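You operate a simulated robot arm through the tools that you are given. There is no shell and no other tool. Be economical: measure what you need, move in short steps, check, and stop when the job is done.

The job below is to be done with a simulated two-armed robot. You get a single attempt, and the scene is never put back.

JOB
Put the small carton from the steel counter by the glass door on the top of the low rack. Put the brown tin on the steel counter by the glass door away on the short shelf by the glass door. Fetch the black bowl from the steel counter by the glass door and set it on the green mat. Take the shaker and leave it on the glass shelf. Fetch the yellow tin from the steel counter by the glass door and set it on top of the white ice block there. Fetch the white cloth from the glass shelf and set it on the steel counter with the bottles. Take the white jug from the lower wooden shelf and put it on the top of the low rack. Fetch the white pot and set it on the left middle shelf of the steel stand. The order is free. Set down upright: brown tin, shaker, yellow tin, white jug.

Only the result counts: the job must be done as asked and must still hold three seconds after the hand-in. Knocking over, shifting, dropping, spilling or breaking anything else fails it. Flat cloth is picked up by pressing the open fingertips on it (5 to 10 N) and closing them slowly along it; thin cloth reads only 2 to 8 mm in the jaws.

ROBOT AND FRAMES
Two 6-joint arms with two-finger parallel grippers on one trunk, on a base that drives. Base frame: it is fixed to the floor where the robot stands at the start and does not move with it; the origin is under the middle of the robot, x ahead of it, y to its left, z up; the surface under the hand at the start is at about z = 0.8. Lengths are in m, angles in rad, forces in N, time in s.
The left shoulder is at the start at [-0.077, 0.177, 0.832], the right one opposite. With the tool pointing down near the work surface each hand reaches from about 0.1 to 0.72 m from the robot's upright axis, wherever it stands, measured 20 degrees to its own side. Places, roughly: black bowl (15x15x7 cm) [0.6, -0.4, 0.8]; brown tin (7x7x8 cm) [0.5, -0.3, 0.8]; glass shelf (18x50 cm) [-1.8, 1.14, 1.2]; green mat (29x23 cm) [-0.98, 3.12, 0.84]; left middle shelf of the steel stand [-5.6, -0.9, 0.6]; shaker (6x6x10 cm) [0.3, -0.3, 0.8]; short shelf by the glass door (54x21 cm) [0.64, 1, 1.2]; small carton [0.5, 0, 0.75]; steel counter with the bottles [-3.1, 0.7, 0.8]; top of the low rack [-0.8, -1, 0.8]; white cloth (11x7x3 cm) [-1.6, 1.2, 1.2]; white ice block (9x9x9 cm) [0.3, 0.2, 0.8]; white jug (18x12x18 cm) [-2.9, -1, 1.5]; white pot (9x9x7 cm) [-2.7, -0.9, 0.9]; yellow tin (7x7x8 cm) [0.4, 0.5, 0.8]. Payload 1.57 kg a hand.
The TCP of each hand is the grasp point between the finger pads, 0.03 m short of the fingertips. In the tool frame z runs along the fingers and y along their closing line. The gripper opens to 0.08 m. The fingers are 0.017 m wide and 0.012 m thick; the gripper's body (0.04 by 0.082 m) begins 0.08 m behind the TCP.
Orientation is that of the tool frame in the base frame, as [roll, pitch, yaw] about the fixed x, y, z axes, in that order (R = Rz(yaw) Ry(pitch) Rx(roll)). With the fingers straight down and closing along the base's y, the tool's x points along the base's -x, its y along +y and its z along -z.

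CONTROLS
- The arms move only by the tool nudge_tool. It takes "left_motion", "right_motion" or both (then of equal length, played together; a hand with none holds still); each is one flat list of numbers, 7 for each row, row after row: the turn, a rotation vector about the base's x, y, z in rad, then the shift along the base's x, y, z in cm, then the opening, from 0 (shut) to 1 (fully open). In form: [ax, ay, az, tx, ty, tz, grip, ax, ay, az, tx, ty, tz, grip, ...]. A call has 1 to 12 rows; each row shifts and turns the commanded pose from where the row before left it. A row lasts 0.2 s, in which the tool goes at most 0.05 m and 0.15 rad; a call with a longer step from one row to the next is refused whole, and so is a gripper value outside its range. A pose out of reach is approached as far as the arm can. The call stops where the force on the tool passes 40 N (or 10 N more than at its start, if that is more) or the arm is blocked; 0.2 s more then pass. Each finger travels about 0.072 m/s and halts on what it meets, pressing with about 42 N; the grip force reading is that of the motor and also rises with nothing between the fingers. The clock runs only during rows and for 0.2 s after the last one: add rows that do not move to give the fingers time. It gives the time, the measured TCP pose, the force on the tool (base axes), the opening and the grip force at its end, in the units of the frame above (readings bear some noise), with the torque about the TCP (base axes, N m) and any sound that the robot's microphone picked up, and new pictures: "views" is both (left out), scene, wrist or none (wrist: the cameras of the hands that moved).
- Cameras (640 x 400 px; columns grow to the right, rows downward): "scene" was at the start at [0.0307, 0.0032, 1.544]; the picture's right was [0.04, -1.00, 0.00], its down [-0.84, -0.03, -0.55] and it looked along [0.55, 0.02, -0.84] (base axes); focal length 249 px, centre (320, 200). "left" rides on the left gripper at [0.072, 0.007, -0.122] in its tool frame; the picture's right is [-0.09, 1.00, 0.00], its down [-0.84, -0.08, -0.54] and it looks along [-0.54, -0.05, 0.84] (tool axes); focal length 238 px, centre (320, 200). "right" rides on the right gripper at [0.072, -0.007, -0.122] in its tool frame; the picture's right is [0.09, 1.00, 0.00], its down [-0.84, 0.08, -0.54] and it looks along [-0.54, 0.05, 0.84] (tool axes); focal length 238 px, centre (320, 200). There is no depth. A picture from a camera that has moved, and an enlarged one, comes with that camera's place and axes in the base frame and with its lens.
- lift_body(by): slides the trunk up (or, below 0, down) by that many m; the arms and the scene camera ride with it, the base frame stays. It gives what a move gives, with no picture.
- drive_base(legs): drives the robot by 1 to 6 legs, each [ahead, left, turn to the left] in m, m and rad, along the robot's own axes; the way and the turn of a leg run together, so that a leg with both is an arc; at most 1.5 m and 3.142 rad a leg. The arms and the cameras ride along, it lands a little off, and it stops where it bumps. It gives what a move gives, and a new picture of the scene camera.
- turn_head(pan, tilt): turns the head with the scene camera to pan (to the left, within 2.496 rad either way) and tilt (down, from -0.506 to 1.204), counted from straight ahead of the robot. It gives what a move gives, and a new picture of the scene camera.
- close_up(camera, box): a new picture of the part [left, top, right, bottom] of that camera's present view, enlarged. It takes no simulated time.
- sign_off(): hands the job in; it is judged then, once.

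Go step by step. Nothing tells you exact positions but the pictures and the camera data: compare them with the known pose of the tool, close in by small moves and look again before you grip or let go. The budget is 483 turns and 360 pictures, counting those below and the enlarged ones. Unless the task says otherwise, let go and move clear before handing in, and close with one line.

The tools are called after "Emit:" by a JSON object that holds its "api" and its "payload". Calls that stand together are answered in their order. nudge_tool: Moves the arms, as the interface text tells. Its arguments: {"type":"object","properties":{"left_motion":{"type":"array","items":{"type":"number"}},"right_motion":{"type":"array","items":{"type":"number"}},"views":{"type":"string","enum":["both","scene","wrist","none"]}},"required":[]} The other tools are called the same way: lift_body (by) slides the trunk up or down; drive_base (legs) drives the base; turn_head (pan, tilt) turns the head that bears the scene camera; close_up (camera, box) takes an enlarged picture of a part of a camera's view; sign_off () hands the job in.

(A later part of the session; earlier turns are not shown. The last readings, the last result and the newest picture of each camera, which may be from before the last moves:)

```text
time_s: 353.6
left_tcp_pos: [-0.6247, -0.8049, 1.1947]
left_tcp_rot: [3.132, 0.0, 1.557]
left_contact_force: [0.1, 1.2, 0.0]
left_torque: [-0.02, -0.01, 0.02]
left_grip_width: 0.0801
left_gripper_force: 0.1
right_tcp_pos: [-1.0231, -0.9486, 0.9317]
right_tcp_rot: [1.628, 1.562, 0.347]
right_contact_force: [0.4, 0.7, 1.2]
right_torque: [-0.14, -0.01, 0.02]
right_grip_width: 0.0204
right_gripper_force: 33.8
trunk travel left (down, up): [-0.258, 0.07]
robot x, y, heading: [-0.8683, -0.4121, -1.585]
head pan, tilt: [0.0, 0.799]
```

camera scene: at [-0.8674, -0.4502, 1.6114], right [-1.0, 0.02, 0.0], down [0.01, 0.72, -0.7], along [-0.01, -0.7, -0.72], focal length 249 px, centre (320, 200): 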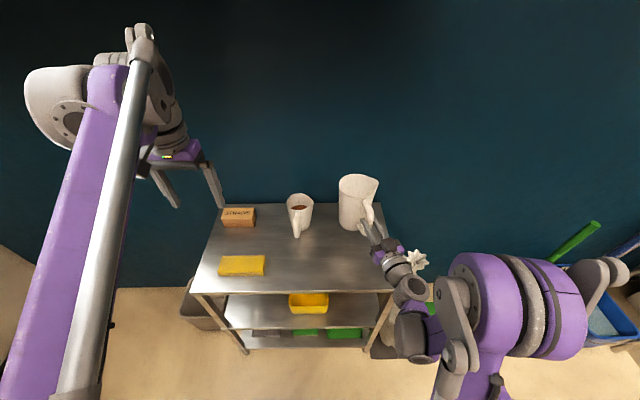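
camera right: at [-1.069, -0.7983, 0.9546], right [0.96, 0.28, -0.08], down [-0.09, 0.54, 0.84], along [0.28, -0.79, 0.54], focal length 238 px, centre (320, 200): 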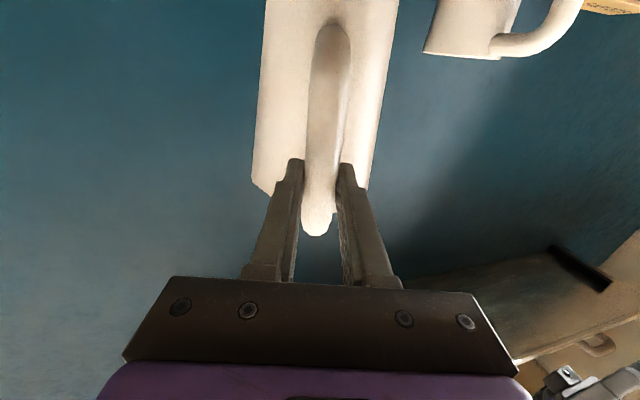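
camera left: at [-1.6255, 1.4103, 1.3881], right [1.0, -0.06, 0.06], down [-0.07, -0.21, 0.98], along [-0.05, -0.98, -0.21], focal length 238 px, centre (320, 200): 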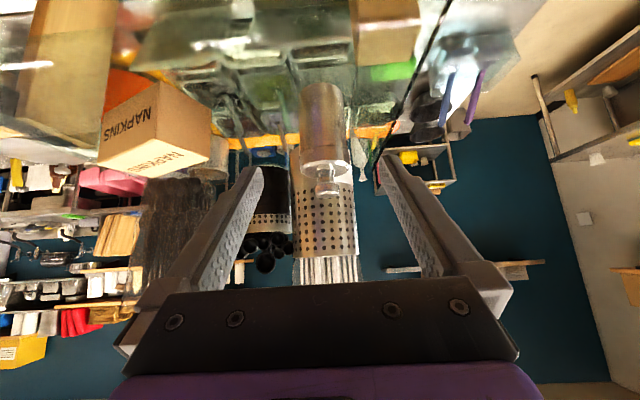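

First contact. I check the tilt before letting go.

Emit:
{"api": "lift_body", "payload": {"by": -0.002}}

Emit:
{"api": "close_up", "payload": {"camera": "scene", "box": [330, 130, 450, 250]}}

Emit:
{"api": "close_up", "payload": {"camera": "right", "box": [0, 0, 640, 400]}}

```text
time_s: 354.1
left_tcp_pos: [-0.6267, -0.8051, 1.1946]
left_tcp_rot: [3.132, 0.0, 1.557]
left_contact_force: [0.4, -0.4, -0.2]
left_torque: [-0.02, -0.02, 0.0]
left_grip_width: 0.08
left_gripper_force: 0.0
right_tcp_pos: [-1.0207, -0.9489, 0.9309]
right_tcp_rot: [1.55, 1.561, 0.27]
right_contact_force: [0.6, 2.8, 6.9]
right_torque: [-0.58, -0.05, 0.07]
right_grip_width: 0.0197
right_gripper_force: 34.2
trunk travel left (down, up): [-0.256, 0.072]
robot x, y, heading: [-0.8675, -0.4134, -1.586]
head pan, tilt: [0.0, 0.799]
```

```text
3.33 times, centred on (390, 190) of scene
camera zoom: at [-0.8675, -0.453, 1.5378], right [-1.0, 0.02, 0.0], down [0.01, 0.72, -0.7], along [-0.01, -0.7, -0.72], focal length 829 px, centre (87, 233)
```

zoom: 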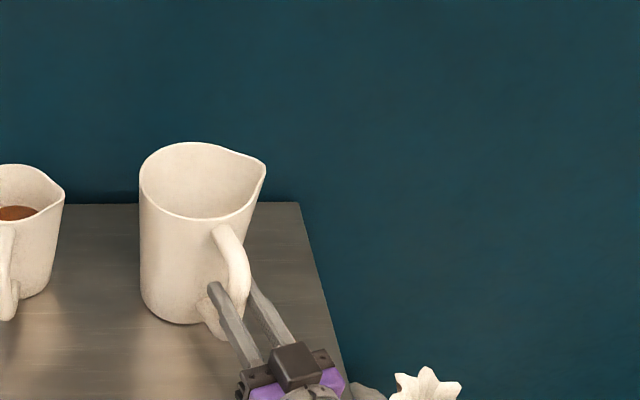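

```text
1.00 times, centred on (320, 200) of right (not enlarged: the box is as wide or as high as the picture)
camera zoom: at [-1.0625, -0.8327, 0.8593], right [0.95, 0.28, -0.08], down [-0.09, 0.54, 0.84], along [0.28, -0.79, 0.54], focal length 238 px, centre (320, 200)
```

zoom: 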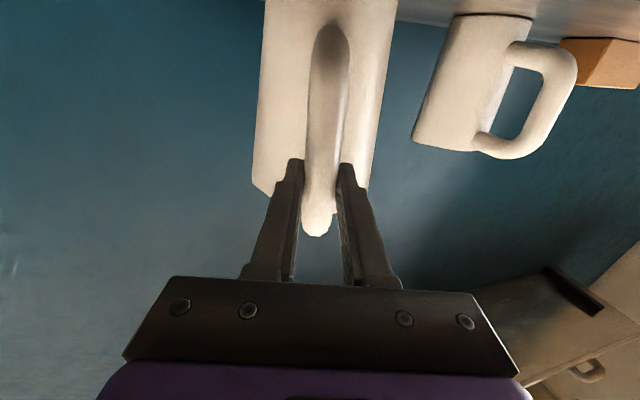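

The jug stands upright on the rack. I open the fingers without moving.

Emit:
{"api": "nudge_tool", "payload": {"right_motion": [0, 0, 0, 0, 0, 0, 0.3, 0, 0, 0, 0, 0, 0, 0.4, 0, 0, 0, 0, 0, 0, 0.7, 0, 0, 0, 0, 0, 0, 0.9, 0, 0, 0, 0, 0, 0, 0.9], "views": "wrist"}}

Emit:
{"api": "close_up", "payload": {"camera": "scene", "box": [330, 130, 450, 250]}}

```text
time_s: 355.3
left_tcp_pos: [-0.6262, -0.8066, 1.1939]
left_tcp_rot: [3.132, -0.002, 1.557]
left_contact_force: [-0.7, 0.3, 0.4]
left_torque: [-0.03, -0.02, 0.01]
left_grip_width: 0.08
left_gripper_force: 0.0
right_tcp_pos: [-1.0215, -0.9498, 0.9311]
right_tcp_rot: [1.624, 1.562, 0.342]
right_contact_force: [-0.4, 0.7, -0.8]
right_torque: [-0.01, 0.04, -0.01]
right_grip_width: 0.072
right_gripper_force: 0.1
trunk travel left (down, up): [-0.256, 0.072]
robot x, y, heading: [-0.8666, -0.4145, -1.592]
head pan, tilt: [0.0, 0.799]
camera right: at [-1.0627, -0.8333, 0.8589], right [0.96, 0.28, -0.08], down [-0.09, 0.54, 0.84], along [0.28, -0.79, 0.54], focal length 238 px, centre (320, 200)
```

right: 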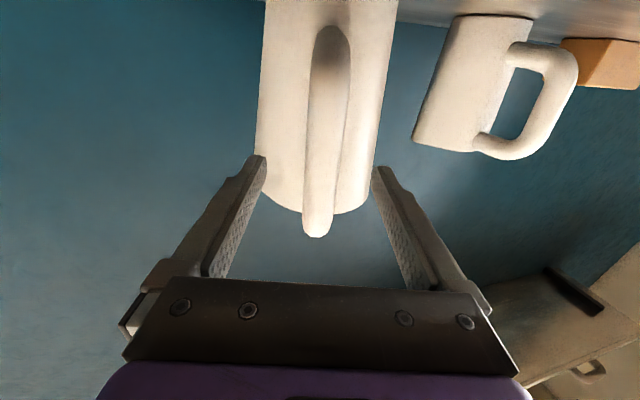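

```text
3.33 times, centred on (390, 190) of scene
camera zoom: at [-0.8676, -0.4538, 1.5378], right [-1.0, 0.02, 0.0], down [0.01, 0.72, -0.7], along [-0.01, -0.7, -0.72], focal length 829 px, centre (87, 233)
```

zoom: 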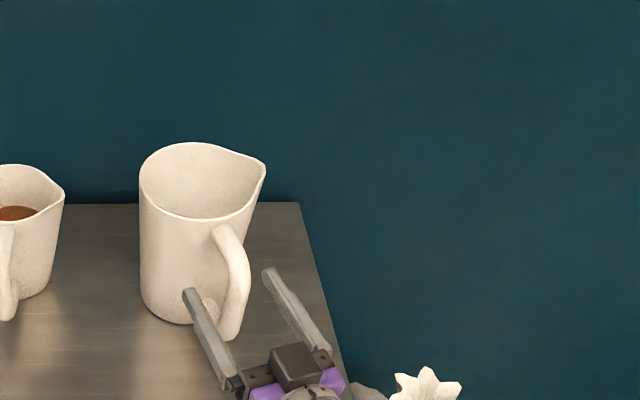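

Released cleanly. I drive back along the hand's line.

Emit:
{"api": "drive_base", "payload": {"legs": [[-0.14, -0.041, 0], [-0.2, 0, 0]]}}

```text
time_s: 357.8
left_tcp_pos: [-0.6633, -0.4767, 1.1938]
left_tcp_rot: [3.13, 0.001, 1.548]
left_contact_force: [0.1, -0.6, 0.2]
left_torque: [0.0, 0.01, -0.02]
left_grip_width: 0.08
left_gripper_force: 0.1
right_tcp_pos: [-1.0611, -0.6164, 0.9297]
right_tcp_rot: [1.594, 1.562, 0.304]
right_contact_force: [0.1, 0.6, -0.1]
right_torque: [-0.01, 0.01, 0.01]
right_grip_width: 0.0719
right_gripper_force: 0.2
trunk travel left (down, up): [-0.256, 0.072]
robot x, y, heading: [-0.8987, -0.0811, -1.593]
head pan, tilt: [0.0, 0.799]
camera scene: at [-0.9026, -0.122, 1.5378], right [-1.0, 0.02, 0.0], down [0.02, 0.72, -0.7], along [-0.02, -0.7, -0.72], focal length 249 px, centre (320, 200)
```

scene: 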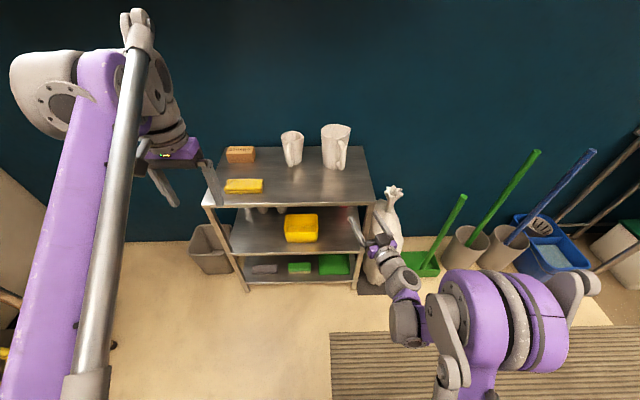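

Both things are on the rack. I bring the right hand back to its neutral pose, then go to the pot.

Emit:
{"api": "nudge_tool", "payload": {"right_motion": [0, 0, -0.145, 0, 0, 3, 0.9, 0, 0, -0.145, 0, 0, 3, 0.9, 0.1428, 0, 0, 0, 0, 2, 0.9, 0.1428, 0, 0, 0, 0, 2, 0.9, 0.1428, 0, 0, 0, 0, 2, 0.9, 0.1428, 0, 0, 0, 0, 2, 0.9, 0.1428, 0, 0, 0, 0, 2, 0.9, 0.1428, 0, 0, 0, 0, 2, 0.9, 0.1428, 0, 0, 0, 0, 2, 0.9, 0.1428, 0, 0, 0, 0, 2, 0.9, 0.1428, 0, 0, 0, 1, 2, 0.9, 0.1428, 0, 0, 0, 1, 2, 0.9], "views": "none"}}

Emit:
{"api": "nudge_tool", "payload": {"right_motion": [0.1428, 0, 0, 0, 2, 1, 1, 0, 0, 0, -1, 3, 0, 1, 0, 0, 0, -1, 3, 0, 1, 0, 0, 0, -1, 3, 0, 1], "views": "none"}}

Emit:
{"api": "drive_base", "payload": {"legs": [[0, 0, 0.022], [0, -0.9, 0], [0, -0.8, 0]]}}

```text
time_s: 360.4
left_tcp_pos: [-0.6623, -0.4777, 1.1932]
left_tcp_rot: [3.13, -0.001, 1.549]
left_contact_force: [0.7, 0.4, 1.0]
left_torque: [0.01, 0.02, -0.03]
left_grip_width: 0.08
left_gripper_force: 0.1
right_tcp_pos: [-0.927, -0.5654, 1.1982]
right_tcp_rot: [-3.0, 0.202, 1.567]
right_contact_force: [0.6, -0.2, -0.7]
right_torque: [-0.03, 0.0, 0.02]
right_grip_width: 0.0718
right_gripper_force: 0.1
right hand out of reach, approached as far as the arm can: row 2, 3, 6, 7, 8, 9, 10, 11, 12
trunk travel left (down, up): [-0.256, 0.072]
robot x, y, heading: [-0.9064, -0.0831, -1.597]
head pan, tilt: [0.0, 0.799]
```

```text
time_s: 361.4
left_tcp_pos: [-0.6643, -0.4756, 1.1936]
left_tcp_rot: [3.131, 0.0, 1.548]
left_contact_force: [-0.2, -0.3, 0.0]
left_torque: [0.02, 0.04, -0.01]
left_grip_width: 0.0802
left_gripper_force: 0.1
right_tcp_pos: [-0.9527, -0.4492, 1.2099]
right_tcp_rot: [-2.952, 0.087, 1.572]
right_contact_force: [-0.3, -0.5, -0.4]
right_torque: [-0.01, 0.0, 0.0]
right_grip_width: 0.0799
right_gripper_force: 0.0
right hand out of reach, approached as far as the arm can: row 1
trunk travel left (down, up): [-0.256, 0.072]
robot x, y, heading: [-0.9049, -0.0815, -1.596]
head pan, tilt: [0.0, 0.799]
```

```text
time_s: 377.1
left_tcp_pos: [-2.3684, -0.4691, 1.1939]
left_tcp_rot: [3.13, -0.002, 1.563]
left_contact_force: [0.4, -1.2, -0.2]
left_torque: [-0.02, -0.02, -0.04]
left_grip_width: 0.0803
left_gripper_force: 0.1
right_tcp_pos: [-2.6581, -0.4471, 1.2096]
right_tcp_rot: [-2.951, 0.087, 1.583]
right_contact_force: [0.4, -0.6, -0.6]
right_torque: [-0.02, -0.04, -0.01]
right_grip_width: 0.0799
right_gripper_force: 0.0
trunk travel left (down, up): [-0.256, 0.072]
robot x, y, heading: [-2.6115, -0.076, -1.577]
head pan, tilt: [0.0, 0.799]
camera scene: at [-2.6124, -0.1177, 1.5378], right [-1.0, 0.01, 0.0], down [0.01, 0.72, -0.7], along [-0.01, -0.7, -0.72], focal length 249 px, centre (320, 200)
```

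scene: 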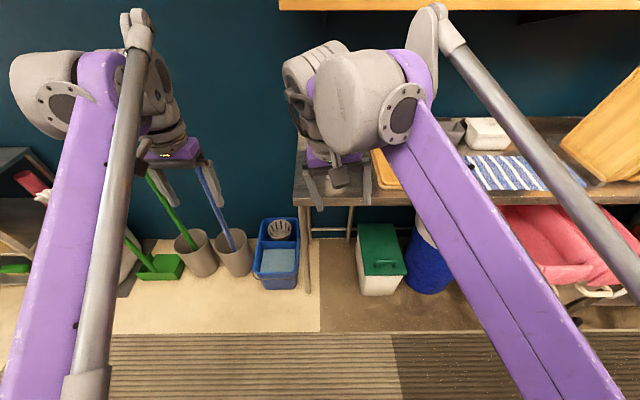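

I correct the right hand's orientation and look towards the steel stand at the aisle's end.

Emit:
{"api": "nudge_tool", "payload": {"right_motion": [0.043, -0.095, 0, -3, 0, 0, 1, 0.043, -0.095, 0, -3, 0, 0, 1, 0, 0, 0, -4, 0, 0, 1, 0, 0, 0, -4, 0, 0, 1, 0, 0, 0, -3, 0, 0, 1], "views": "none"}}

Emit:
{"api": "turn_head", "payload": {"pan": -1.45, "tilt": 0.2}}

Emit:
{"api": "close_up", "payload": {"camera": "scene", "box": [180, 100, 400, 300]}}

```text
time_s: 378.3
left_tcp_pos: [-2.369, -0.469, 1.1946]
left_tcp_rot: [3.129, 0.0, 1.562]
left_contact_force: [0.5, 0.1, 0.7]
left_torque: [0.0, 0.01, 0.03]
left_grip_width: 0.0799
left_gripper_force: 0.0
right_tcp_pos: [-2.7785, -0.4278, 1.2122]
right_tcp_rot: [-2.914, 0.106, 1.587]
right_contact_force: [-0.2, -0.1, -0.5]
right_torque: [0.01, -0.01, -0.02]
right_grip_width: 0.0795
right_gripper_force: 0.0
right hand out of reach, approached as far as the arm can: row 1, 2, 4, 5
trunk travel left (down, up): [-0.256, 0.072]
robot x, y, heading: [-2.6156, -0.0778, -1.582]
head pan, tilt: [0.0, 0.799]
```

```text
time_s: 379.9
left_tcp_pos: [-2.3693, -0.4689, 1.1935]
left_tcp_rot: [3.132, 0.0, 1.562]
left_contact_force: [0.2, 0.0, -0.8]
left_torque: [0.01, 0.05, 0.01]
left_grip_width: 0.0798
left_gripper_force: 0.1
right_tcp_pos: [-2.7771, -0.4289, 1.2121]
right_tcp_rot: [-2.914, 0.107, 1.586]
right_contact_force: [-0.5, 0.3, -0.1]
right_torque: [-0.03, 0.02, -0.04]
right_grip_width: 0.0799
right_gripper_force: 0.0
trunk travel left (down, up): [-0.256, 0.072]
robot x, y, heading: [-2.6164, -0.0767, -1.58]
head pan, tilt: [-1.45, 0.201]
camera scene: at [-2.7042, -0.0474, 1.5914], right [-0.11, 0.99, 0.0], down [0.2, 0.02, -0.98], along [-0.97, -0.11, -0.2], focal length 249 px, centre (320, 200)
```

scene: 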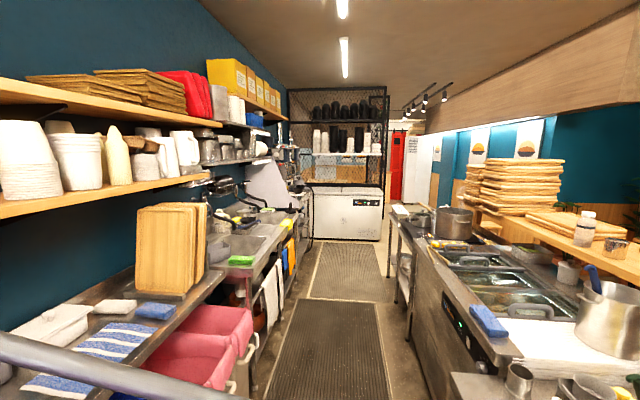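

```text
2.00 times, centred on (290, 200) of scene
camera zoom: at [-2.7042, -0.0474, 1.5914], right [-0.11, 0.99, 0.0], down [0.2, 0.02, -0.98], along [-0.97, -0.11, -0.2], focal length 497 px, centre (380, 200)
```

zoom: 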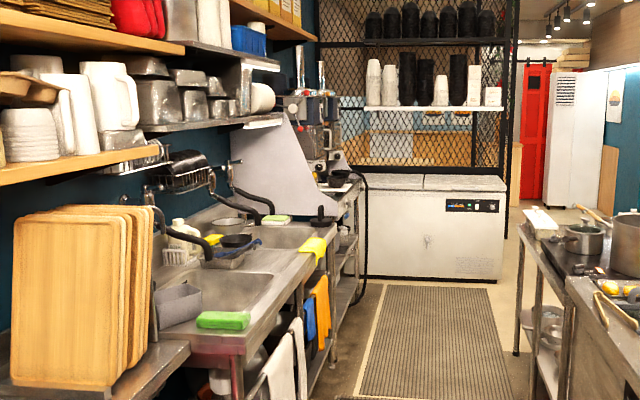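

I drive along the aisle to look at the stand before choosing how to grip the pot.

Emit:
{"api": "drive_base", "payload": {"legs": [[0, -1.3, 0.01], [0, -1.3, 0]]}}

Emit:
{"api": "turn_head", "payload": {"pan": -0.3, "tilt": 0.5}}

```text
time_s: 402.9
left_tcp_pos: [-4.9699, -0.5142, 1.1934]
left_tcp_rot: [3.13, -0.001, 1.624]
left_contact_force: [-1.3, -0.3, -0.3]
left_torque: [0.02, -0.03, -0.01]
left_grip_width: 0.0799
left_gripper_force: 0.0
right_tcp_pos: [-5.3804, -0.501, 1.2112]
right_tcp_rot: [-2.915, 0.105, 1.65]
right_contact_force: [0.1, 0.5, 0.5]
right_torque: [0.03, 0.04, 0.02]
right_grip_width: 0.0795
right_gripper_force: 0.1
trunk travel left (down, up): [-0.256, 0.072]
robot x, y, heading: [-5.2389, -0.1429, -1.514]
head pan, tilt: [-1.45, 0.201]
camera scene: at [-5.331, -0.1148, 1.5914], right [-0.17, 0.98, 0.0], down [0.2, 0.03, -0.98], along [-0.97, -0.17, -0.2], focal length 249 px, centre (320, 200)
```

scene: 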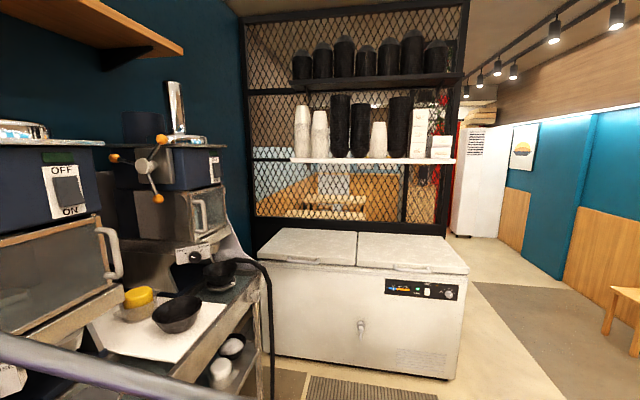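

```text
time_s: 404.3
left_tcp_pos: [-4.9706, -0.515, 1.1932]
left_tcp_rot: [3.132, -0.001, 1.624]
left_contact_force: [0.5, -0.6, 0.4]
left_torque: [0.02, -0.03, 0.02]
left_grip_width: 0.08
left_gripper_force: 0.1
right_tcp_pos: [-5.3808, -0.5003, 1.2116]
right_tcp_rot: [-2.913, 0.106, 1.649]
right_contact_force: [0.2, 0.0, -0.6]
right_torque: [0.0, -0.03, 0.02]
right_grip_width: 0.0798
right_gripper_force: 0.1
trunk travel left (down, up): [-0.256, 0.072]
robot x, y, heading: [-5.2394, -0.1393, -1.515]
head pan, tilt: [-0.3, 0.499]
camera scene: at [-5.2614, -0.1868, 1.5638], right [-0.97, 0.24, 0.0], down [0.12, 0.46, -0.88], along [-0.21, -0.85, -0.48], focal length 249 px, centre (320, 200)
```

scene: 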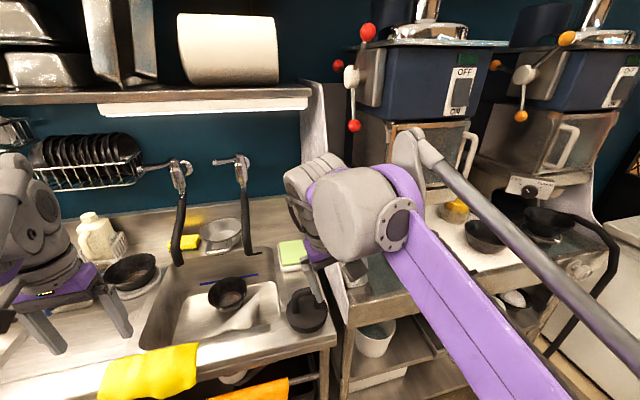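

Emit:
{"api": "drive_base", "payload": {"legs": [[0, 0, -0.056], [-0.1, -0.3, 0]]}}

Emit:
{"api": "turn_head", "payload": {"pan": 0.0, "tilt": 0.75}}

```text
time_s: 408.0
left_tcp_pos: [-5.2924, -0.4278, 1.1925]
left_tcp_rot: [3.132, -0.001, 1.574]
left_contact_force: [-0.5, 0.3, 0.0]
left_torque: [-0.01, 0.01, 0.02]
left_grip_width: 0.0799
left_gripper_force: 0.1
right_tcp_pos: [-5.7012, -0.3939, 1.2115]
right_tcp_rot: [-2.912, 0.106, 1.596]
right_contact_force: [0.5, -0.1, 0.2]
right_torque: [0.01, 0.04, -0.01]
right_grip_width: 0.0798
right_gripper_force: 0.1
trunk travel left (down, up): [-0.256, 0.072]
robot x, y, heading: [-5.542, -0.0432, -1.571]
head pan, tilt: [-0.3, 0.499]
camera scene: at [-5.5664, -0.0863, 1.5637], right [-0.96, 0.29, 0.0], down [0.14, 0.46, -0.88], along [-0.26, -0.84, -0.48], focal length 249 px, centre (320, 200)
```

scene: 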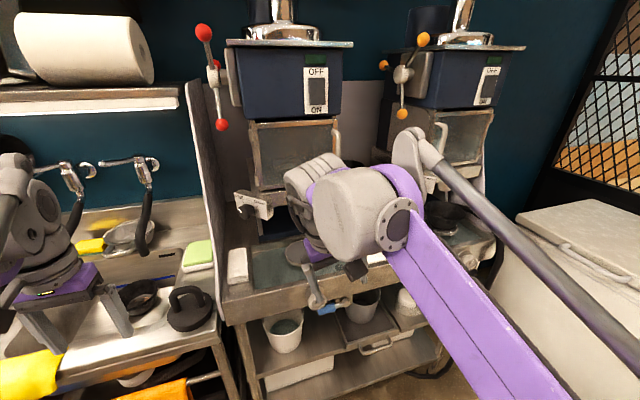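

```text
time_s: 408.8
left_tcp_pos: [-5.291, -0.4286, 1.1926]
left_tcp_rot: [3.132, 0.001, 1.574]
left_contact_force: [0.1, 0.2, 0.8]
left_torque: [0.01, 0.01, -0.02]
left_grip_width: 0.08
left_gripper_force: 0.1
right_tcp_pos: [-5.7003, -0.3927, 1.2115]
right_tcp_rot: [-2.913, 0.107, 1.596]
right_contact_force: [0.7, 0.8, 0.9]
right_torque: [-0.02, 0.04, -0.02]
right_grip_width: 0.0799
right_gripper_force: 0.1
trunk travel left (down, up): [-0.256, 0.072]
robot x, y, heading: [-5.541, -0.0371, -1.571]
head pan, tilt: [0.0, 0.75]
camera scene: at [-5.5394, -0.0823, 1.5418], right [-1.0, 0.0, 0.0], down [0.0, 0.68, -0.73], along [0.0, -0.73, -0.68], focal length 249 px, centre (320, 200)
```

scene: 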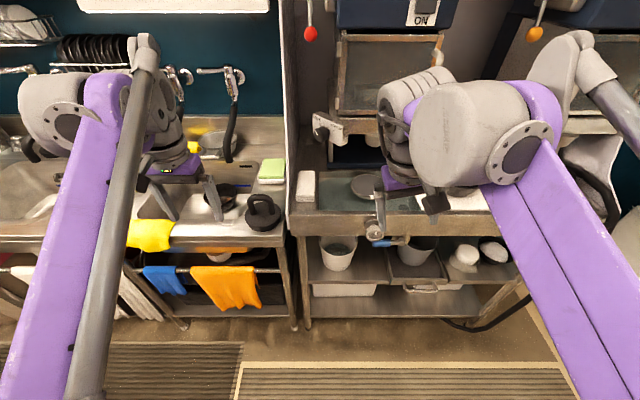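

Emit:
{"api": "close_up", "payload": {"camera": "scene", "box": [280, 160, 530, 340]}}

```text
2.22 times, centred on (405, 250) of scene
camera zoom: at [-5.5394, -0.0823, 1.5418], right [-1.0, 0.0, 0.0], down [0.0, 0.68, -0.73], along [0.0, -0.73, -0.68], focal length 553 px, centre (131, 89)
```

zoom: 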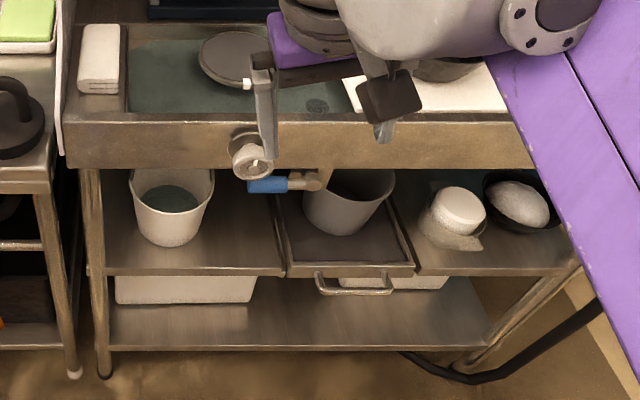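

The left middle shelf (with a bucket on it) is under the machine top, left of the drawer. I lower the trunk for a second, lower viewpoint.

Emit:
{"api": "lift_body", "payload": {"by": -0.2}}

Emit:
{"api": "turn_head", "payload": {"pan": 0.0, "tilt": 0.6}}

Emit:
{"api": "close_up", "payload": {"camera": "scene", "box": [260, 180, 500, 360]}}

```text
time_s: 410.9
left_tcp_pos: [-5.2912, -0.4286, 0.9932]
left_tcp_rot: [3.13, 0.0, 1.574]
left_contact_force: [-0.1, -0.4, -0.4]
left_torque: [0.02, 0.02, -0.03]
left_grip_width: 0.0798
left_gripper_force: 0.0
right_tcp_pos: [-5.7012, -0.3925, 1.012]
right_tcp_rot: [-2.914, 0.106, 1.597]
right_contact_force: [0.3, 0.2, -0.8]
right_torque: [-0.01, 0.02, -0.02]
right_grip_width: 0.0802
right_gripper_force: 0.2
trunk travel left (down, up): [-0.056, 0.272]
robot x, y, heading: [-5.5434, -0.0428, -1.573]
head pan, tilt: [0.0, 0.75]
```

```text
time_s: 411.6
left_tcp_pos: [-5.2909, -0.4277, 0.9932]
left_tcp_rot: [3.13, 0.001, 1.575]
left_contact_force: [1.3, 0.5, -0.9]
left_torque: [0.03, -0.01, 0.01]
left_grip_width: 0.08
left_gripper_force: 0.1
right_tcp_pos: [-5.7009, -0.3921, 1.0104]
right_tcp_rot: [-2.914, 0.107, 1.596]
right_contact_force: [-0.1, 0.7, 0.4]
right_torque: [0.02, 0.03, 0.0]
right_grip_width: 0.0801
right_gripper_force: 0.1
trunk travel left (down, up): [-0.056, 0.272]
robot x, y, heading: [-5.5405, -0.0415, -1.565]
head pan, tilt: [0.0, 0.6]
camera scene: at [-5.5394, -0.1245, 1.3477], right [-1.0, 0.0, 0.0], down [0.0, 0.57, -0.82], along [0.0, -0.82, -0.57], focal length 249 px, centre (320, 200)
```

scene: 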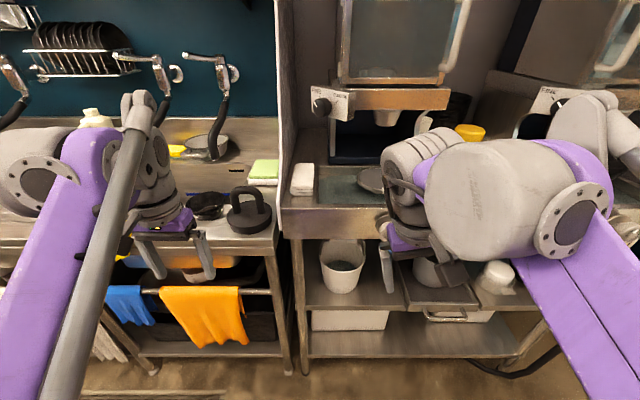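

```text
2.22 times, centred on (380, 270) of scene
camera zoom: at [-5.5394, -0.1245, 1.3477], right [-1.0, 0.0, 0.0], down [0.0, 0.57, -0.82], along [0.0, -0.82, -0.57], focal length 553 px, centre (187, 44)
```

zoom: 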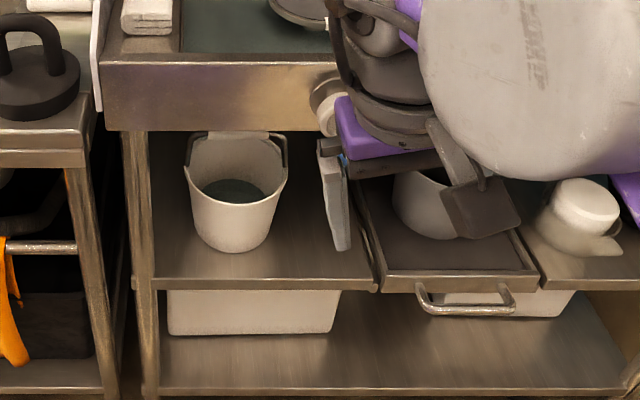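

Geometry: shelf z ≈ 0.52, front edge y ≈ -0.645, free room right of the bucket around x = -5.755, headroom up to 0.845. So I'll pinch the pot's right wall with the left hand tilted 45°. I raise the trunk and return to the pot.

Emit:
{"api": "lift_body", "payload": {"by": 0.265}}

Emit:
{"api": "nudge_tool", "payload": {"right_motion": [0, 0, 0, -2, 0, 3, 1, 0, 0, 0, -2, 0, 3, 1, 0, 0, 0, -2, 0, 3, 1, 0, 0, 0, -2, 0, 3, 1], "views": "none"}}

Emit:
{"api": "drive_base", "payload": {"legs": [[0, 1.36, 0], [0, 1.36, 0]]}}

```text
time_s: 414.3
left_tcp_pos: [-5.2911, -0.4275, 1.2583]
left_tcp_rot: [3.131, -0.001, 1.574]
left_contact_force: [-0.4, -0.6, 0.2]
left_torque: [0.01, 0.05, 0.0]
left_grip_width: 0.08
left_gripper_force: 0.0
right_tcp_pos: [-5.7006, -0.3968, 1.2867]
right_tcp_rot: [-2.902, 0.133, 1.6]
right_contact_force: [0.3, 0.1, 0.4]
right_torque: [-0.02, 0.02, -0.01]
right_grip_width: 0.0799
right_gripper_force: 0.0
trunk travel left (down, up): [-0.321, 0.007]
robot x, y, heading: [-5.5432, -0.0381, -1.567]
head pan, tilt: [0.0, 0.6]
```

```text
time_s: 415.3
left_tcp_pos: [-5.2909, -0.4279, 1.2589]
left_tcp_rot: [3.131, -0.002, 1.576]
left_contact_force: [0.5, -0.3, 0.2]
left_torque: [0.01, 0.01, -0.03]
left_grip_width: 0.0799
left_gripper_force: 0.1
right_tcp_pos: [-5.7418, -0.3953, 1.4059]
right_tcp_rot: [-2.882, 0.133, 1.599]
right_contact_force: [-0.2, 0.0, 0.7]
right_torque: [0.0, -0.02, -0.01]
right_grip_width: 0.0802
right_gripper_force: 0.0
right hand out of reach, approached as far as the arm can: row 3, 4
trunk travel left (down, up): [-0.321, 0.007]
robot x, y, heading: [-5.5397, -0.0416, -1.569]
head pan, tilt: [0.0, 0.6]
```

```text
time_s: 439.3
left_tcp_pos: [-2.5547, -0.4139, 1.2583]
left_tcp_rot: [3.131, -0.001, 1.584]
left_contact_force: [0.0, 0.1, -0.1]
left_torque: [-0.05, -0.03, 0.01]
left_grip_width: 0.0798
left_gripper_force: 0.1
right_tcp_pos: [-3.0046, -0.3869, 1.4048]
right_tcp_rot: [-2.884, 0.133, 1.609]
right_contact_force: [0.6, -0.2, -0.3]
right_torque: [0.0, -0.03, 0.0]
right_grip_width: 0.0801
right_gripper_force: 0.1
trunk travel left (down, up): [-0.321, 0.007]
robot x, y, heading: [-2.8039, -0.0291, -1.56]
head pan, tilt: [0.0, 0.6]
camera scene: at [-2.8056, -0.0734, 1.6247], right [-1.0, -0.01, 0.0], down [-0.01, 0.56, -0.83], along [0.01, -0.83, -0.56], focal length 249 px, centre (320, 200)
```

scene: 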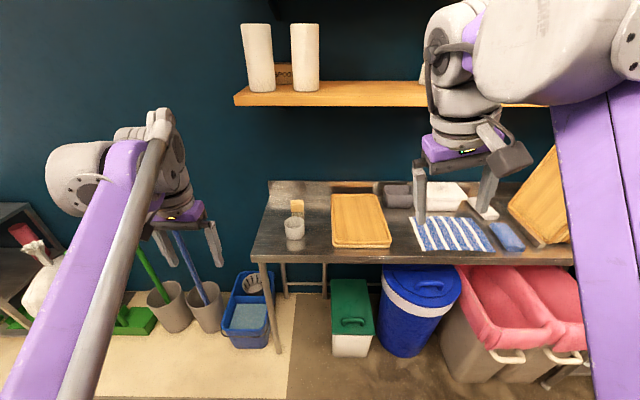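

I drive up to the counter with the pot.

Emit:
{"api": "drive_base", "payload": {"legs": [[0, 0, -0.011], [0.36, -0.03, 0]]}}

Emit:
{"api": "turn_head", "payload": {"pan": 0.1, "tilt": 0.85}}

Emit:
{"api": "close_up", "payload": {"camera": "scene", "box": [220, 140, 380, 280]}}

Emit:
{"api": "close_up", "payload": {"camera": "left", "box": [0, 0, 640, 400]}}

```text
time_s: 441.9
left_tcp_pos: [-2.5873, -0.7799, 1.2581]
left_tcp_rot: [3.131, -0.001, 1.57]
left_contact_force: [0.6, 0.2, 0.8]
left_torque: [0.01, -0.02, -0.03]
left_grip_width: 0.08
left_gripper_force: 0.0
right_tcp_pos: [-3.0373, -0.7462, 1.406]
right_tcp_rot: [-2.883, 0.134, 1.595]
right_contact_force: [0.7, 0.2, -0.4]
right_torque: [0.02, -0.03, -0.01]
right_grip_width: 0.08
right_gripper_force: 0.0
trunk travel left (down, up): [-0.321, 0.007]
robot x, y, heading: [-2.8336, -0.395, -1.569]
head pan, tilt: [0.0, 0.6]
camera scene: at [-2.8346, -0.4362, 1.6246], right [-1.0, 0.0, 0.0], down [0.0, 0.56, -0.83], along [0.0, -0.83, -0.56], focal length 249 px, centre (320, 200)
```

scene: 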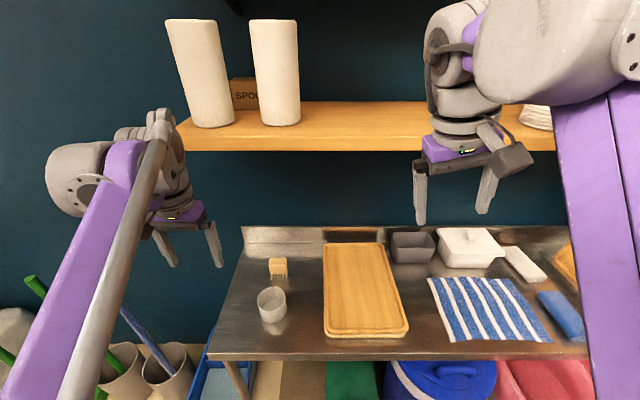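

```text
time_s: 442.7
left_tcp_pos: [-2.5884, -0.7804, 1.2584]
left_tcp_rot: [3.131, -0.002, 1.571]
left_contact_force: [0.7, -1.6, 0.1]
left_torque: [-0.02, -0.01, 0.02]
left_grip_width: 0.0802
left_gripper_force: 0.0
right_tcp_pos: [-3.0373, -0.7478, 1.406]
right_tcp_rot: [-2.884, 0.133, 1.595]
right_contact_force: [0.0, -0.2, 0.3]
right_torque: [-0.03, 0.01, 0.03]
right_grip_width: 0.0801
right_gripper_force: 0.0
trunk travel left (down, up): [-0.321, 0.007]
robot x, y, heading: [-2.8353, -0.39, -1.569]
head pan, tilt: [0.099, 0.85]
camera scene: at [-2.8269, -0.4266, 1.6039], right [-1.0, -0.1, 0.0], down [-0.07, 0.75, -0.66], along [0.07, -0.66, -0.75], focal length 249 px, centre (320, 200)
```

scene: 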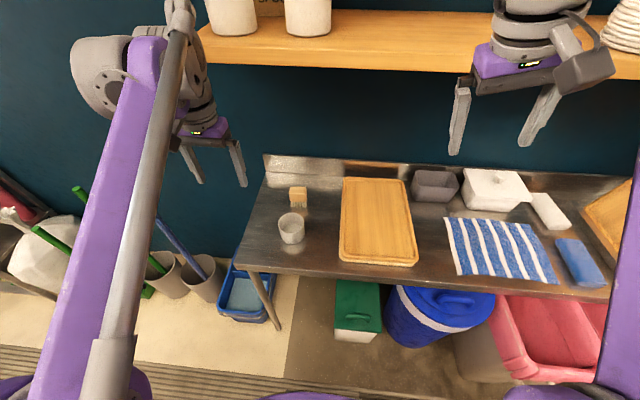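

```text
2.86 times, centred on (300, 210) of scene
camera zoom: at [-2.8269, -0.4266, 1.6039], right [-1.0, -0.1, 0.0], down [-0.07, 0.75, -0.66], along [0.07, -0.66, -0.75], focal length 710 px, centre (377, 171)
```

zoom: 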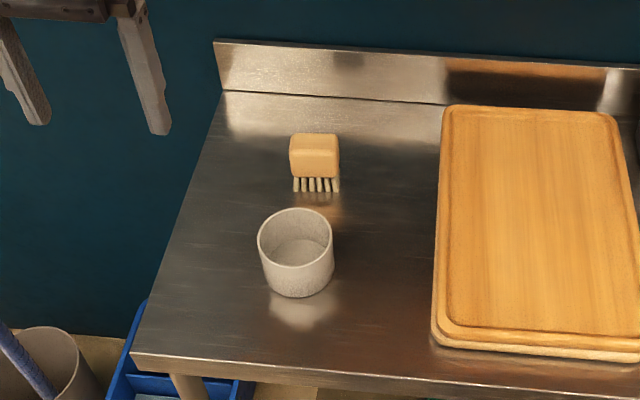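

```text
1.00 times, centred on (320, 200) of left (not enlarged: the box is as wide or as high as the picture)
camera zoom: at [-2.5824, -0.7083, 1.3804], right [1.0, -0.09, 0.01], down [-0.08, -0.84, 0.54], along [-0.04, -0.54, -0.84], focal length 238 px, centre (320, 200)
```

zoom: 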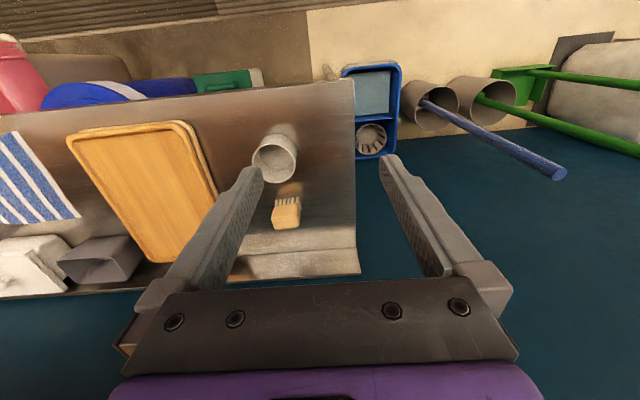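

Pot rim centre is (-2.685, -0.886, z 0.959), diameter 8.5 cm. I bring the left hand, tilting 45°, above its right wall.

Emit:
{"api": "nudge_tool", "payload": {"left_motion": [-0.131, 0, 0, -2.26, -1.6, -3.6, 1, -0.131, 0, 0, -2.26, -1.6, -3.6, 1, -0.131, 0, 0, -2.26, -1.6, -3.6, 1, -0.131, 0, 0, -2.26, -1.6, -3.6, 1, -0.131, 0, 0, -2.26, -1.6, -3.6, 1, -0.131, 0, 0, -2.26, -1.6, -3.6, 1, 0, 0, 0, 0, 0, 0, 1], "views": "both"}}

Emit:
{"api": "close_up", "payload": {"camera": "scene", "box": [220, 140, 380, 280]}}

```text
time_s: 444.3
left_tcp_pos: [-2.724, -0.8769, 1.0412]
left_tcp_rot: [3.13, 0.787, 1.571]
left_contact_force: [-0.4, -0.1, 1.1]
left_torque: [0.02, -0.03, 0.02]
left_grip_width: 0.0803
left_gripper_force: 0.1
right_tcp_pos: [-3.0374, -0.7461, 1.4057]
right_tcp_rot: [-2.882, 0.135, 1.593]
right_contact_force: [0.3, -0.6, 0.2]
right_torque: [0.0, -0.01, 0.02]
right_grip_width: 0.08
right_gripper_force: 0.0
trunk travel left (down, up): [-0.321, 0.007]
robot x, y, heading: [-2.8386, -0.3949, -1.57]
head pan, tilt: [0.099, 0.85]
camera scene: at [-2.8267, -0.4258, 1.6038], right [-1.0, -0.1, 0.0], down [-0.07, 0.75, -0.66], along [0.07, -0.66, -0.75], focal length 249 px, centre (320, 200)
camera left: at [-2.7195, -0.739, 1.078], right [1.0, -0.06, 0.07], down [-0.08, -0.21, 0.97], along [-0.04, -0.98, -0.21], focal length 238 px, centre (320, 200)
```

scene: 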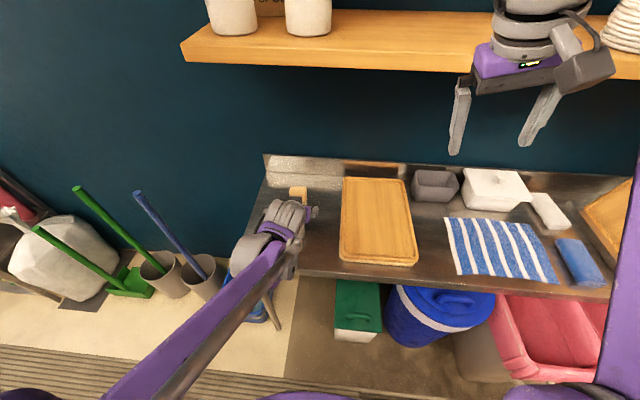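
left: 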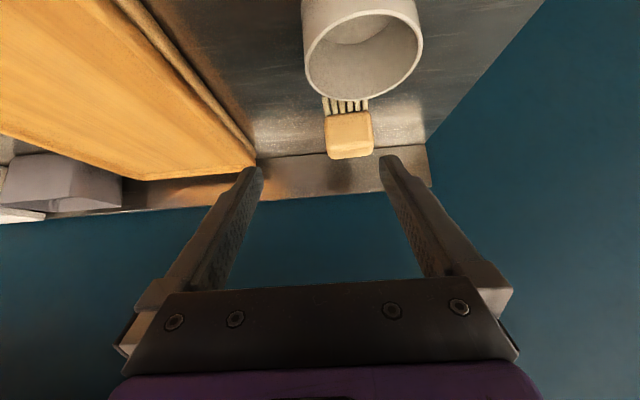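

```text
2.86 times, centred on (300, 210) of scene
camera zoom: at [-2.8267, -0.4258, 1.6038], right [-1.0, -0.1, 0.0], down [-0.07, 0.75, -0.66], along [0.07, -0.66, -0.75], focal length 710 px, centre (377, 171)
```

zoom: 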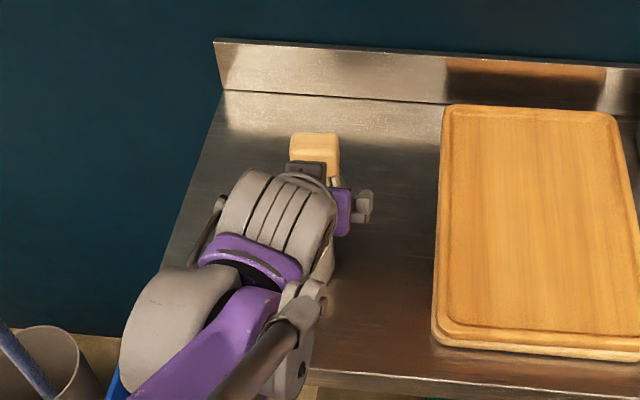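

Pot centre refined to about (-2.689, -0.880). I adjust and descend with one finger inside.

Emit:
{"api": "nudge_tool", "payload": {"left_motion": [0, 0, 0, -0.5, 0.6, -2.5, 1, 0, 0, 0, 0, 0, -2.5, 1, 0, 0, 0, 0, 0, -1.5, 1, 0, 0, 0, 0, 0, -1.2, 1, 0, 0, 0, 0, 0, 0, 1], "views": "wrist"}}

```text
time_s: 445.5
left_tcp_pos: [-2.7296, -0.8691, 0.9671]
left_tcp_rot: [3.132, 0.786, 1.571]
left_contact_force: [-0.5, -0.6, 0.2]
left_torque: [0.03, 0.0, -0.01]
left_grip_width: 0.0802
left_gripper_force: 0.0
right_tcp_pos: [-3.0374, -0.7463, 1.4046]
right_tcp_rot: [-2.883, 0.135, 1.597]
right_contact_force: [0.0, 0.3, 0.3]
right_torque: [-0.02, 0.0, 0.01]
right_grip_width: 0.0803
right_gripper_force: 0.0
trunk travel left (down, up): [-0.321, 0.007]
robot x, y, heading: [-2.8331, -0.392, -1.569]
head pan, tilt: [0.099, 0.85]
camera left: at [-2.7238, -0.732, 1.0019], right [1.0, -0.06, 0.07], down [-0.08, -0.21, 0.97], along [-0.04, -0.98, -0.21], focal length 238 px, centre (320, 200)
```

left: 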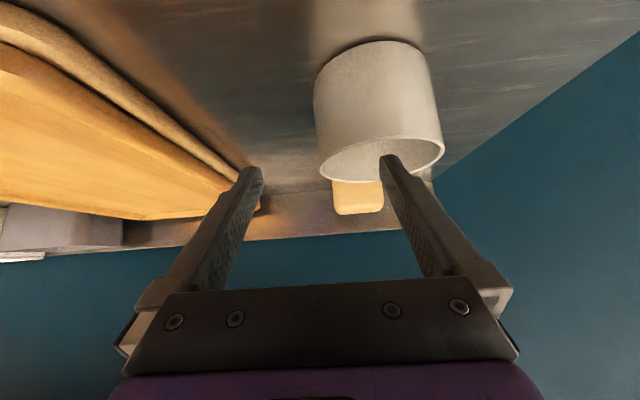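

The inner finger is inside the rim. A little deeper, then close.

Emit:
{"api": "nudge_tool", "payload": {"left_motion": [0, 0, 0, 0, -0.5, -0.8, 1, 0, 0, 0, 0, 0, 0, 0.6, 0, 0, 0, 0, 0, 0, 0.4, 0, 0, 0, 0, 0, 0, 0.2, 0, 0, 0, 0, 0, 0, 0.1, 0, 0, 0, 0, 0, 0, 0, 0, 0, 0, 0, 0, 0, 0, 0, 0, 0, 0, 0, 0, 0], "views": "wrist"}}

```text
time_s: 447.3
left_tcp_pos: [-2.7293, -0.8763, 0.9574]
left_tcp_rot: [3.13, 0.787, 1.57]
left_contact_force: [0.8, 0.1, 1.0]
left_torque: [0.05, 0.06, 0.03]
left_grip_width: 0.0024
left_gripper_force: 23.8
right_tcp_pos: [-3.038, -0.7462, 1.4062]
right_tcp_rot: [-2.883, 0.136, 1.598]
right_contact_force: [0.5, 0.6, -0.7]
right_torque: [-0.01, 0.0, -0.03]
right_grip_width: 0.08
right_gripper_force: 0.1
trunk travel left (down, up): [-0.321, 0.007]
robot x, y, heading: [-2.8326, -0.3939, -1.574]
head pan, tilt: [0.099, 0.85]
camera left: at [-2.7231, -0.7379, 0.9935], right [1.0, -0.06, 0.07], down [-0.08, -0.21, 0.97], along [-0.04, -0.98, -0.21], focal length 238 px, centre (320, 200)
```

left: 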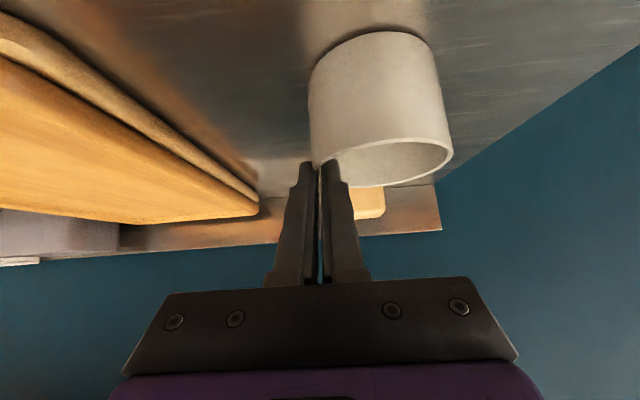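

It reads 2.4 mm, as with the bowl. I lift slightly and look.

Emit:
{"api": "nudge_tool", "payload": {"left_motion": [0, 0, 0, 0, 0, 0, 0, 0, 0, 0, 0, 0, 1, 0, 0, 0, 0, 0, 0, 2, 0, 0, 0, 0, 0, 0, 0, 0], "views": "wrist"}}

Emit:
{"api": "close_up", "payload": {"camera": "scene", "box": [220, 140, 380, 280]}}

```text
time_s: 448.3
left_tcp_pos: [-2.727, -0.8756, 0.9873]
left_tcp_rot: [3.131, 0.785, 1.569]
left_contact_force: [0.0, 0.0, -1.8]
left_torque: [0.03, 0.1, 0.02]
left_grip_width: 0.0021
left_gripper_force: 23.3
right_tcp_pos: [-3.0385, -0.7475, 1.4053]
right_tcp_rot: [-2.883, 0.134, 1.595]
right_contact_force: [0.8, 0.6, 0.7]
right_torque: [-0.02, 0.03, 0.02]
right_grip_width: 0.08
right_gripper_force: 0.0
trunk travel left (down, up): [-0.321, 0.007]
robot x, y, heading: [-2.8338, -0.3926, -1.567]
head pan, tilt: [0.099, 0.85]
camera left: at [-2.7225, -0.7383, 1.0231], right [1.0, -0.06, 0.07], down [-0.08, -0.21, 0.97], along [-0.04, -0.98, -0.21], focal length 238 px, centre (320, 200)
```

left: 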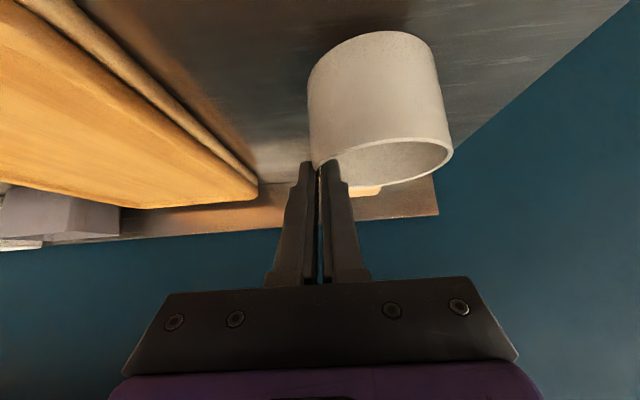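

```text
2.86 times, centred on (300, 210) of scene
camera zoom: at [-2.8269, -0.4268, 1.6038], right [-1.0, -0.1, 0.0], down [-0.07, 0.75, -0.66], along [0.07, -0.66, -0.75], focal length 710 px, centre (377, 171)
```

zoom: 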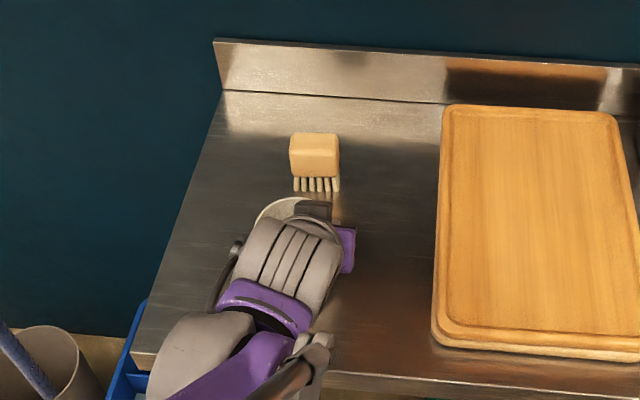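

The pot is lifted level. I raise it, pull the right hand back, back off and drive to the stand.

Emit:
{"api": "nudge_tool", "payload": {"left_motion": [0, 0, 0, 0, 0, 4, 0, 0, 0, 0, 0, 0, 4, 0, 0, 0, 0, 0, 0, 4, 0, 0, 0, 0, 0, 0, 2, 0], "right_motion": [0, 0, 0, -1, 3, 0, 1, 0, 0, 0, -1, 3, 0, 1, 0, 0, 0, -1, 3, 0, 1, 0, 0, 0, 0, 0, 0, 1], "views": "none"}}

Emit:
{"api": "drive_base", "payload": {"legs": [[-0.33, 0, 0], [0, -1.5, 0], [0, -1.5, 0]]}}

Emit:
{"api": "turn_head", "payload": {"pan": 0.15, "tilt": 0.75}}

```text
time_s: 449.3
left_tcp_pos: [-2.7293, -0.8768, 1.1269]
left_tcp_rot: [3.132, 0.785, 1.571]
left_contact_force: [-0.2, 0.6, -1.8]
left_torque: [-0.01, 0.08, 0.01]
left_grip_width: 0.002
left_gripper_force: 24.2
right_tcp_pos: [-3.0473, -0.6524, 1.405]
right_tcp_rot: [-2.883, 0.135, 1.592]
right_contact_force: [-0.1, 0.2, 0.7]
right_torque: [0.01, 0.01, 0.01]
right_grip_width: 0.0799
right_gripper_force: 0.2
right hand out of reach, approached as far as the arm can: row 1, 2, 3
trunk travel left (down, up): [-0.321, 0.007]
robot x, y, heading: [-2.8345, -0.3928, -1.568]
head pan, tilt: [0.099, 0.85]
```

```text
time_s: 477.5
left_tcp_pos: [-5.7505, -0.6006, 1.1266]
left_tcp_rot: [3.132, 0.785, 1.589]
left_contact_force: [-0.1, -0.6, -2.3]
left_torque: [-0.01, 0.1, 0.02]
left_grip_width: 0.0022
left_gripper_force: 24.3
right_tcp_pos: [-6.0727, -0.3829, 1.4062]
right_tcp_rot: [-2.883, 0.137, 1.612]
right_contact_force: [-0.3, -0.5, 0.1]
right_torque: [-0.03, 0.01, 0.0]
right_grip_width: 0.0801
right_gripper_force: 0.0
trunk travel left (down, up): [-0.321, 0.007]
robot x, y, heading: [-5.8647, -0.1148, -1.552]
head pan, tilt: [0.099, 0.85]
camera scene: at [-5.8559, -0.1534, 1.6038], right [-0.99, -0.12, 0.0], down [-0.09, 0.75, -0.66], along [0.08, -0.66, -0.75], focal length 249 px, centre (320, 200)
```

scene: 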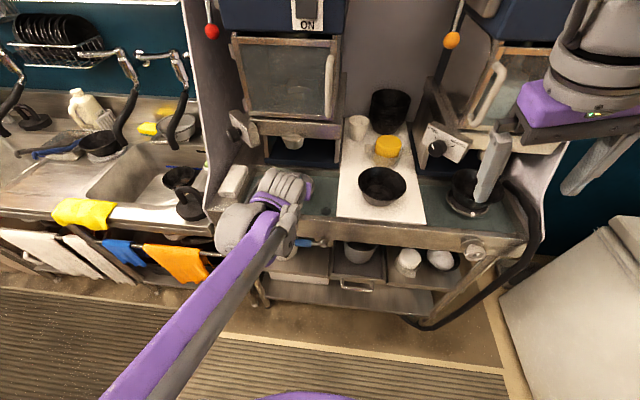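

```text
time_s: 478.2
left_tcp_pos: [-5.7503, -0.6011, 1.1272]
left_tcp_rot: [3.13, 0.785, 1.588]
left_contact_force: [-0.9, 1.1, -1.5]
left_torque: [0.05, 0.09, 0.01]
left_grip_width: 0.0023
left_gripper_force: 24.2
right_tcp_pos: [-6.0731, -0.3839, 1.4056]
right_tcp_rot: [-2.883, 0.137, 1.61]
right_contact_force: [0.3, -0.1, -0.5]
right_torque: [-0.02, -0.02, -0.02]
right_grip_width: 0.0801
right_gripper_force: 0.1
trunk travel left (down, up): [-0.321, 0.007]
robot x, y, heading: [-5.8644, -0.1188, -1.552]
head pan, tilt: [0.15, 0.75]
camera scene: at [-5.8513, -0.1575, 1.6118], right [-0.99, -0.17, 0.0], down [-0.11, 0.67, -0.73], along [0.12, -0.72, -0.68], focal length 249 px, centre (320, 200)
```

scene: 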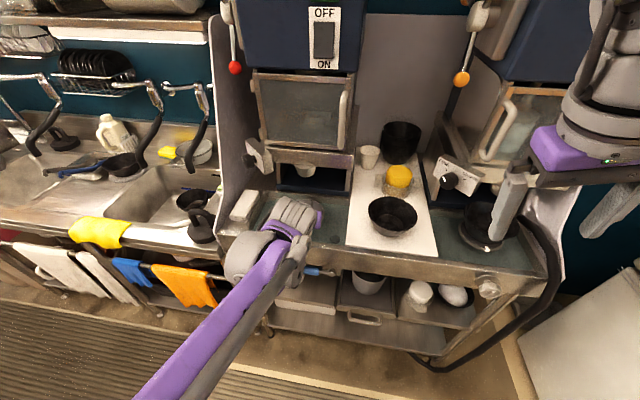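

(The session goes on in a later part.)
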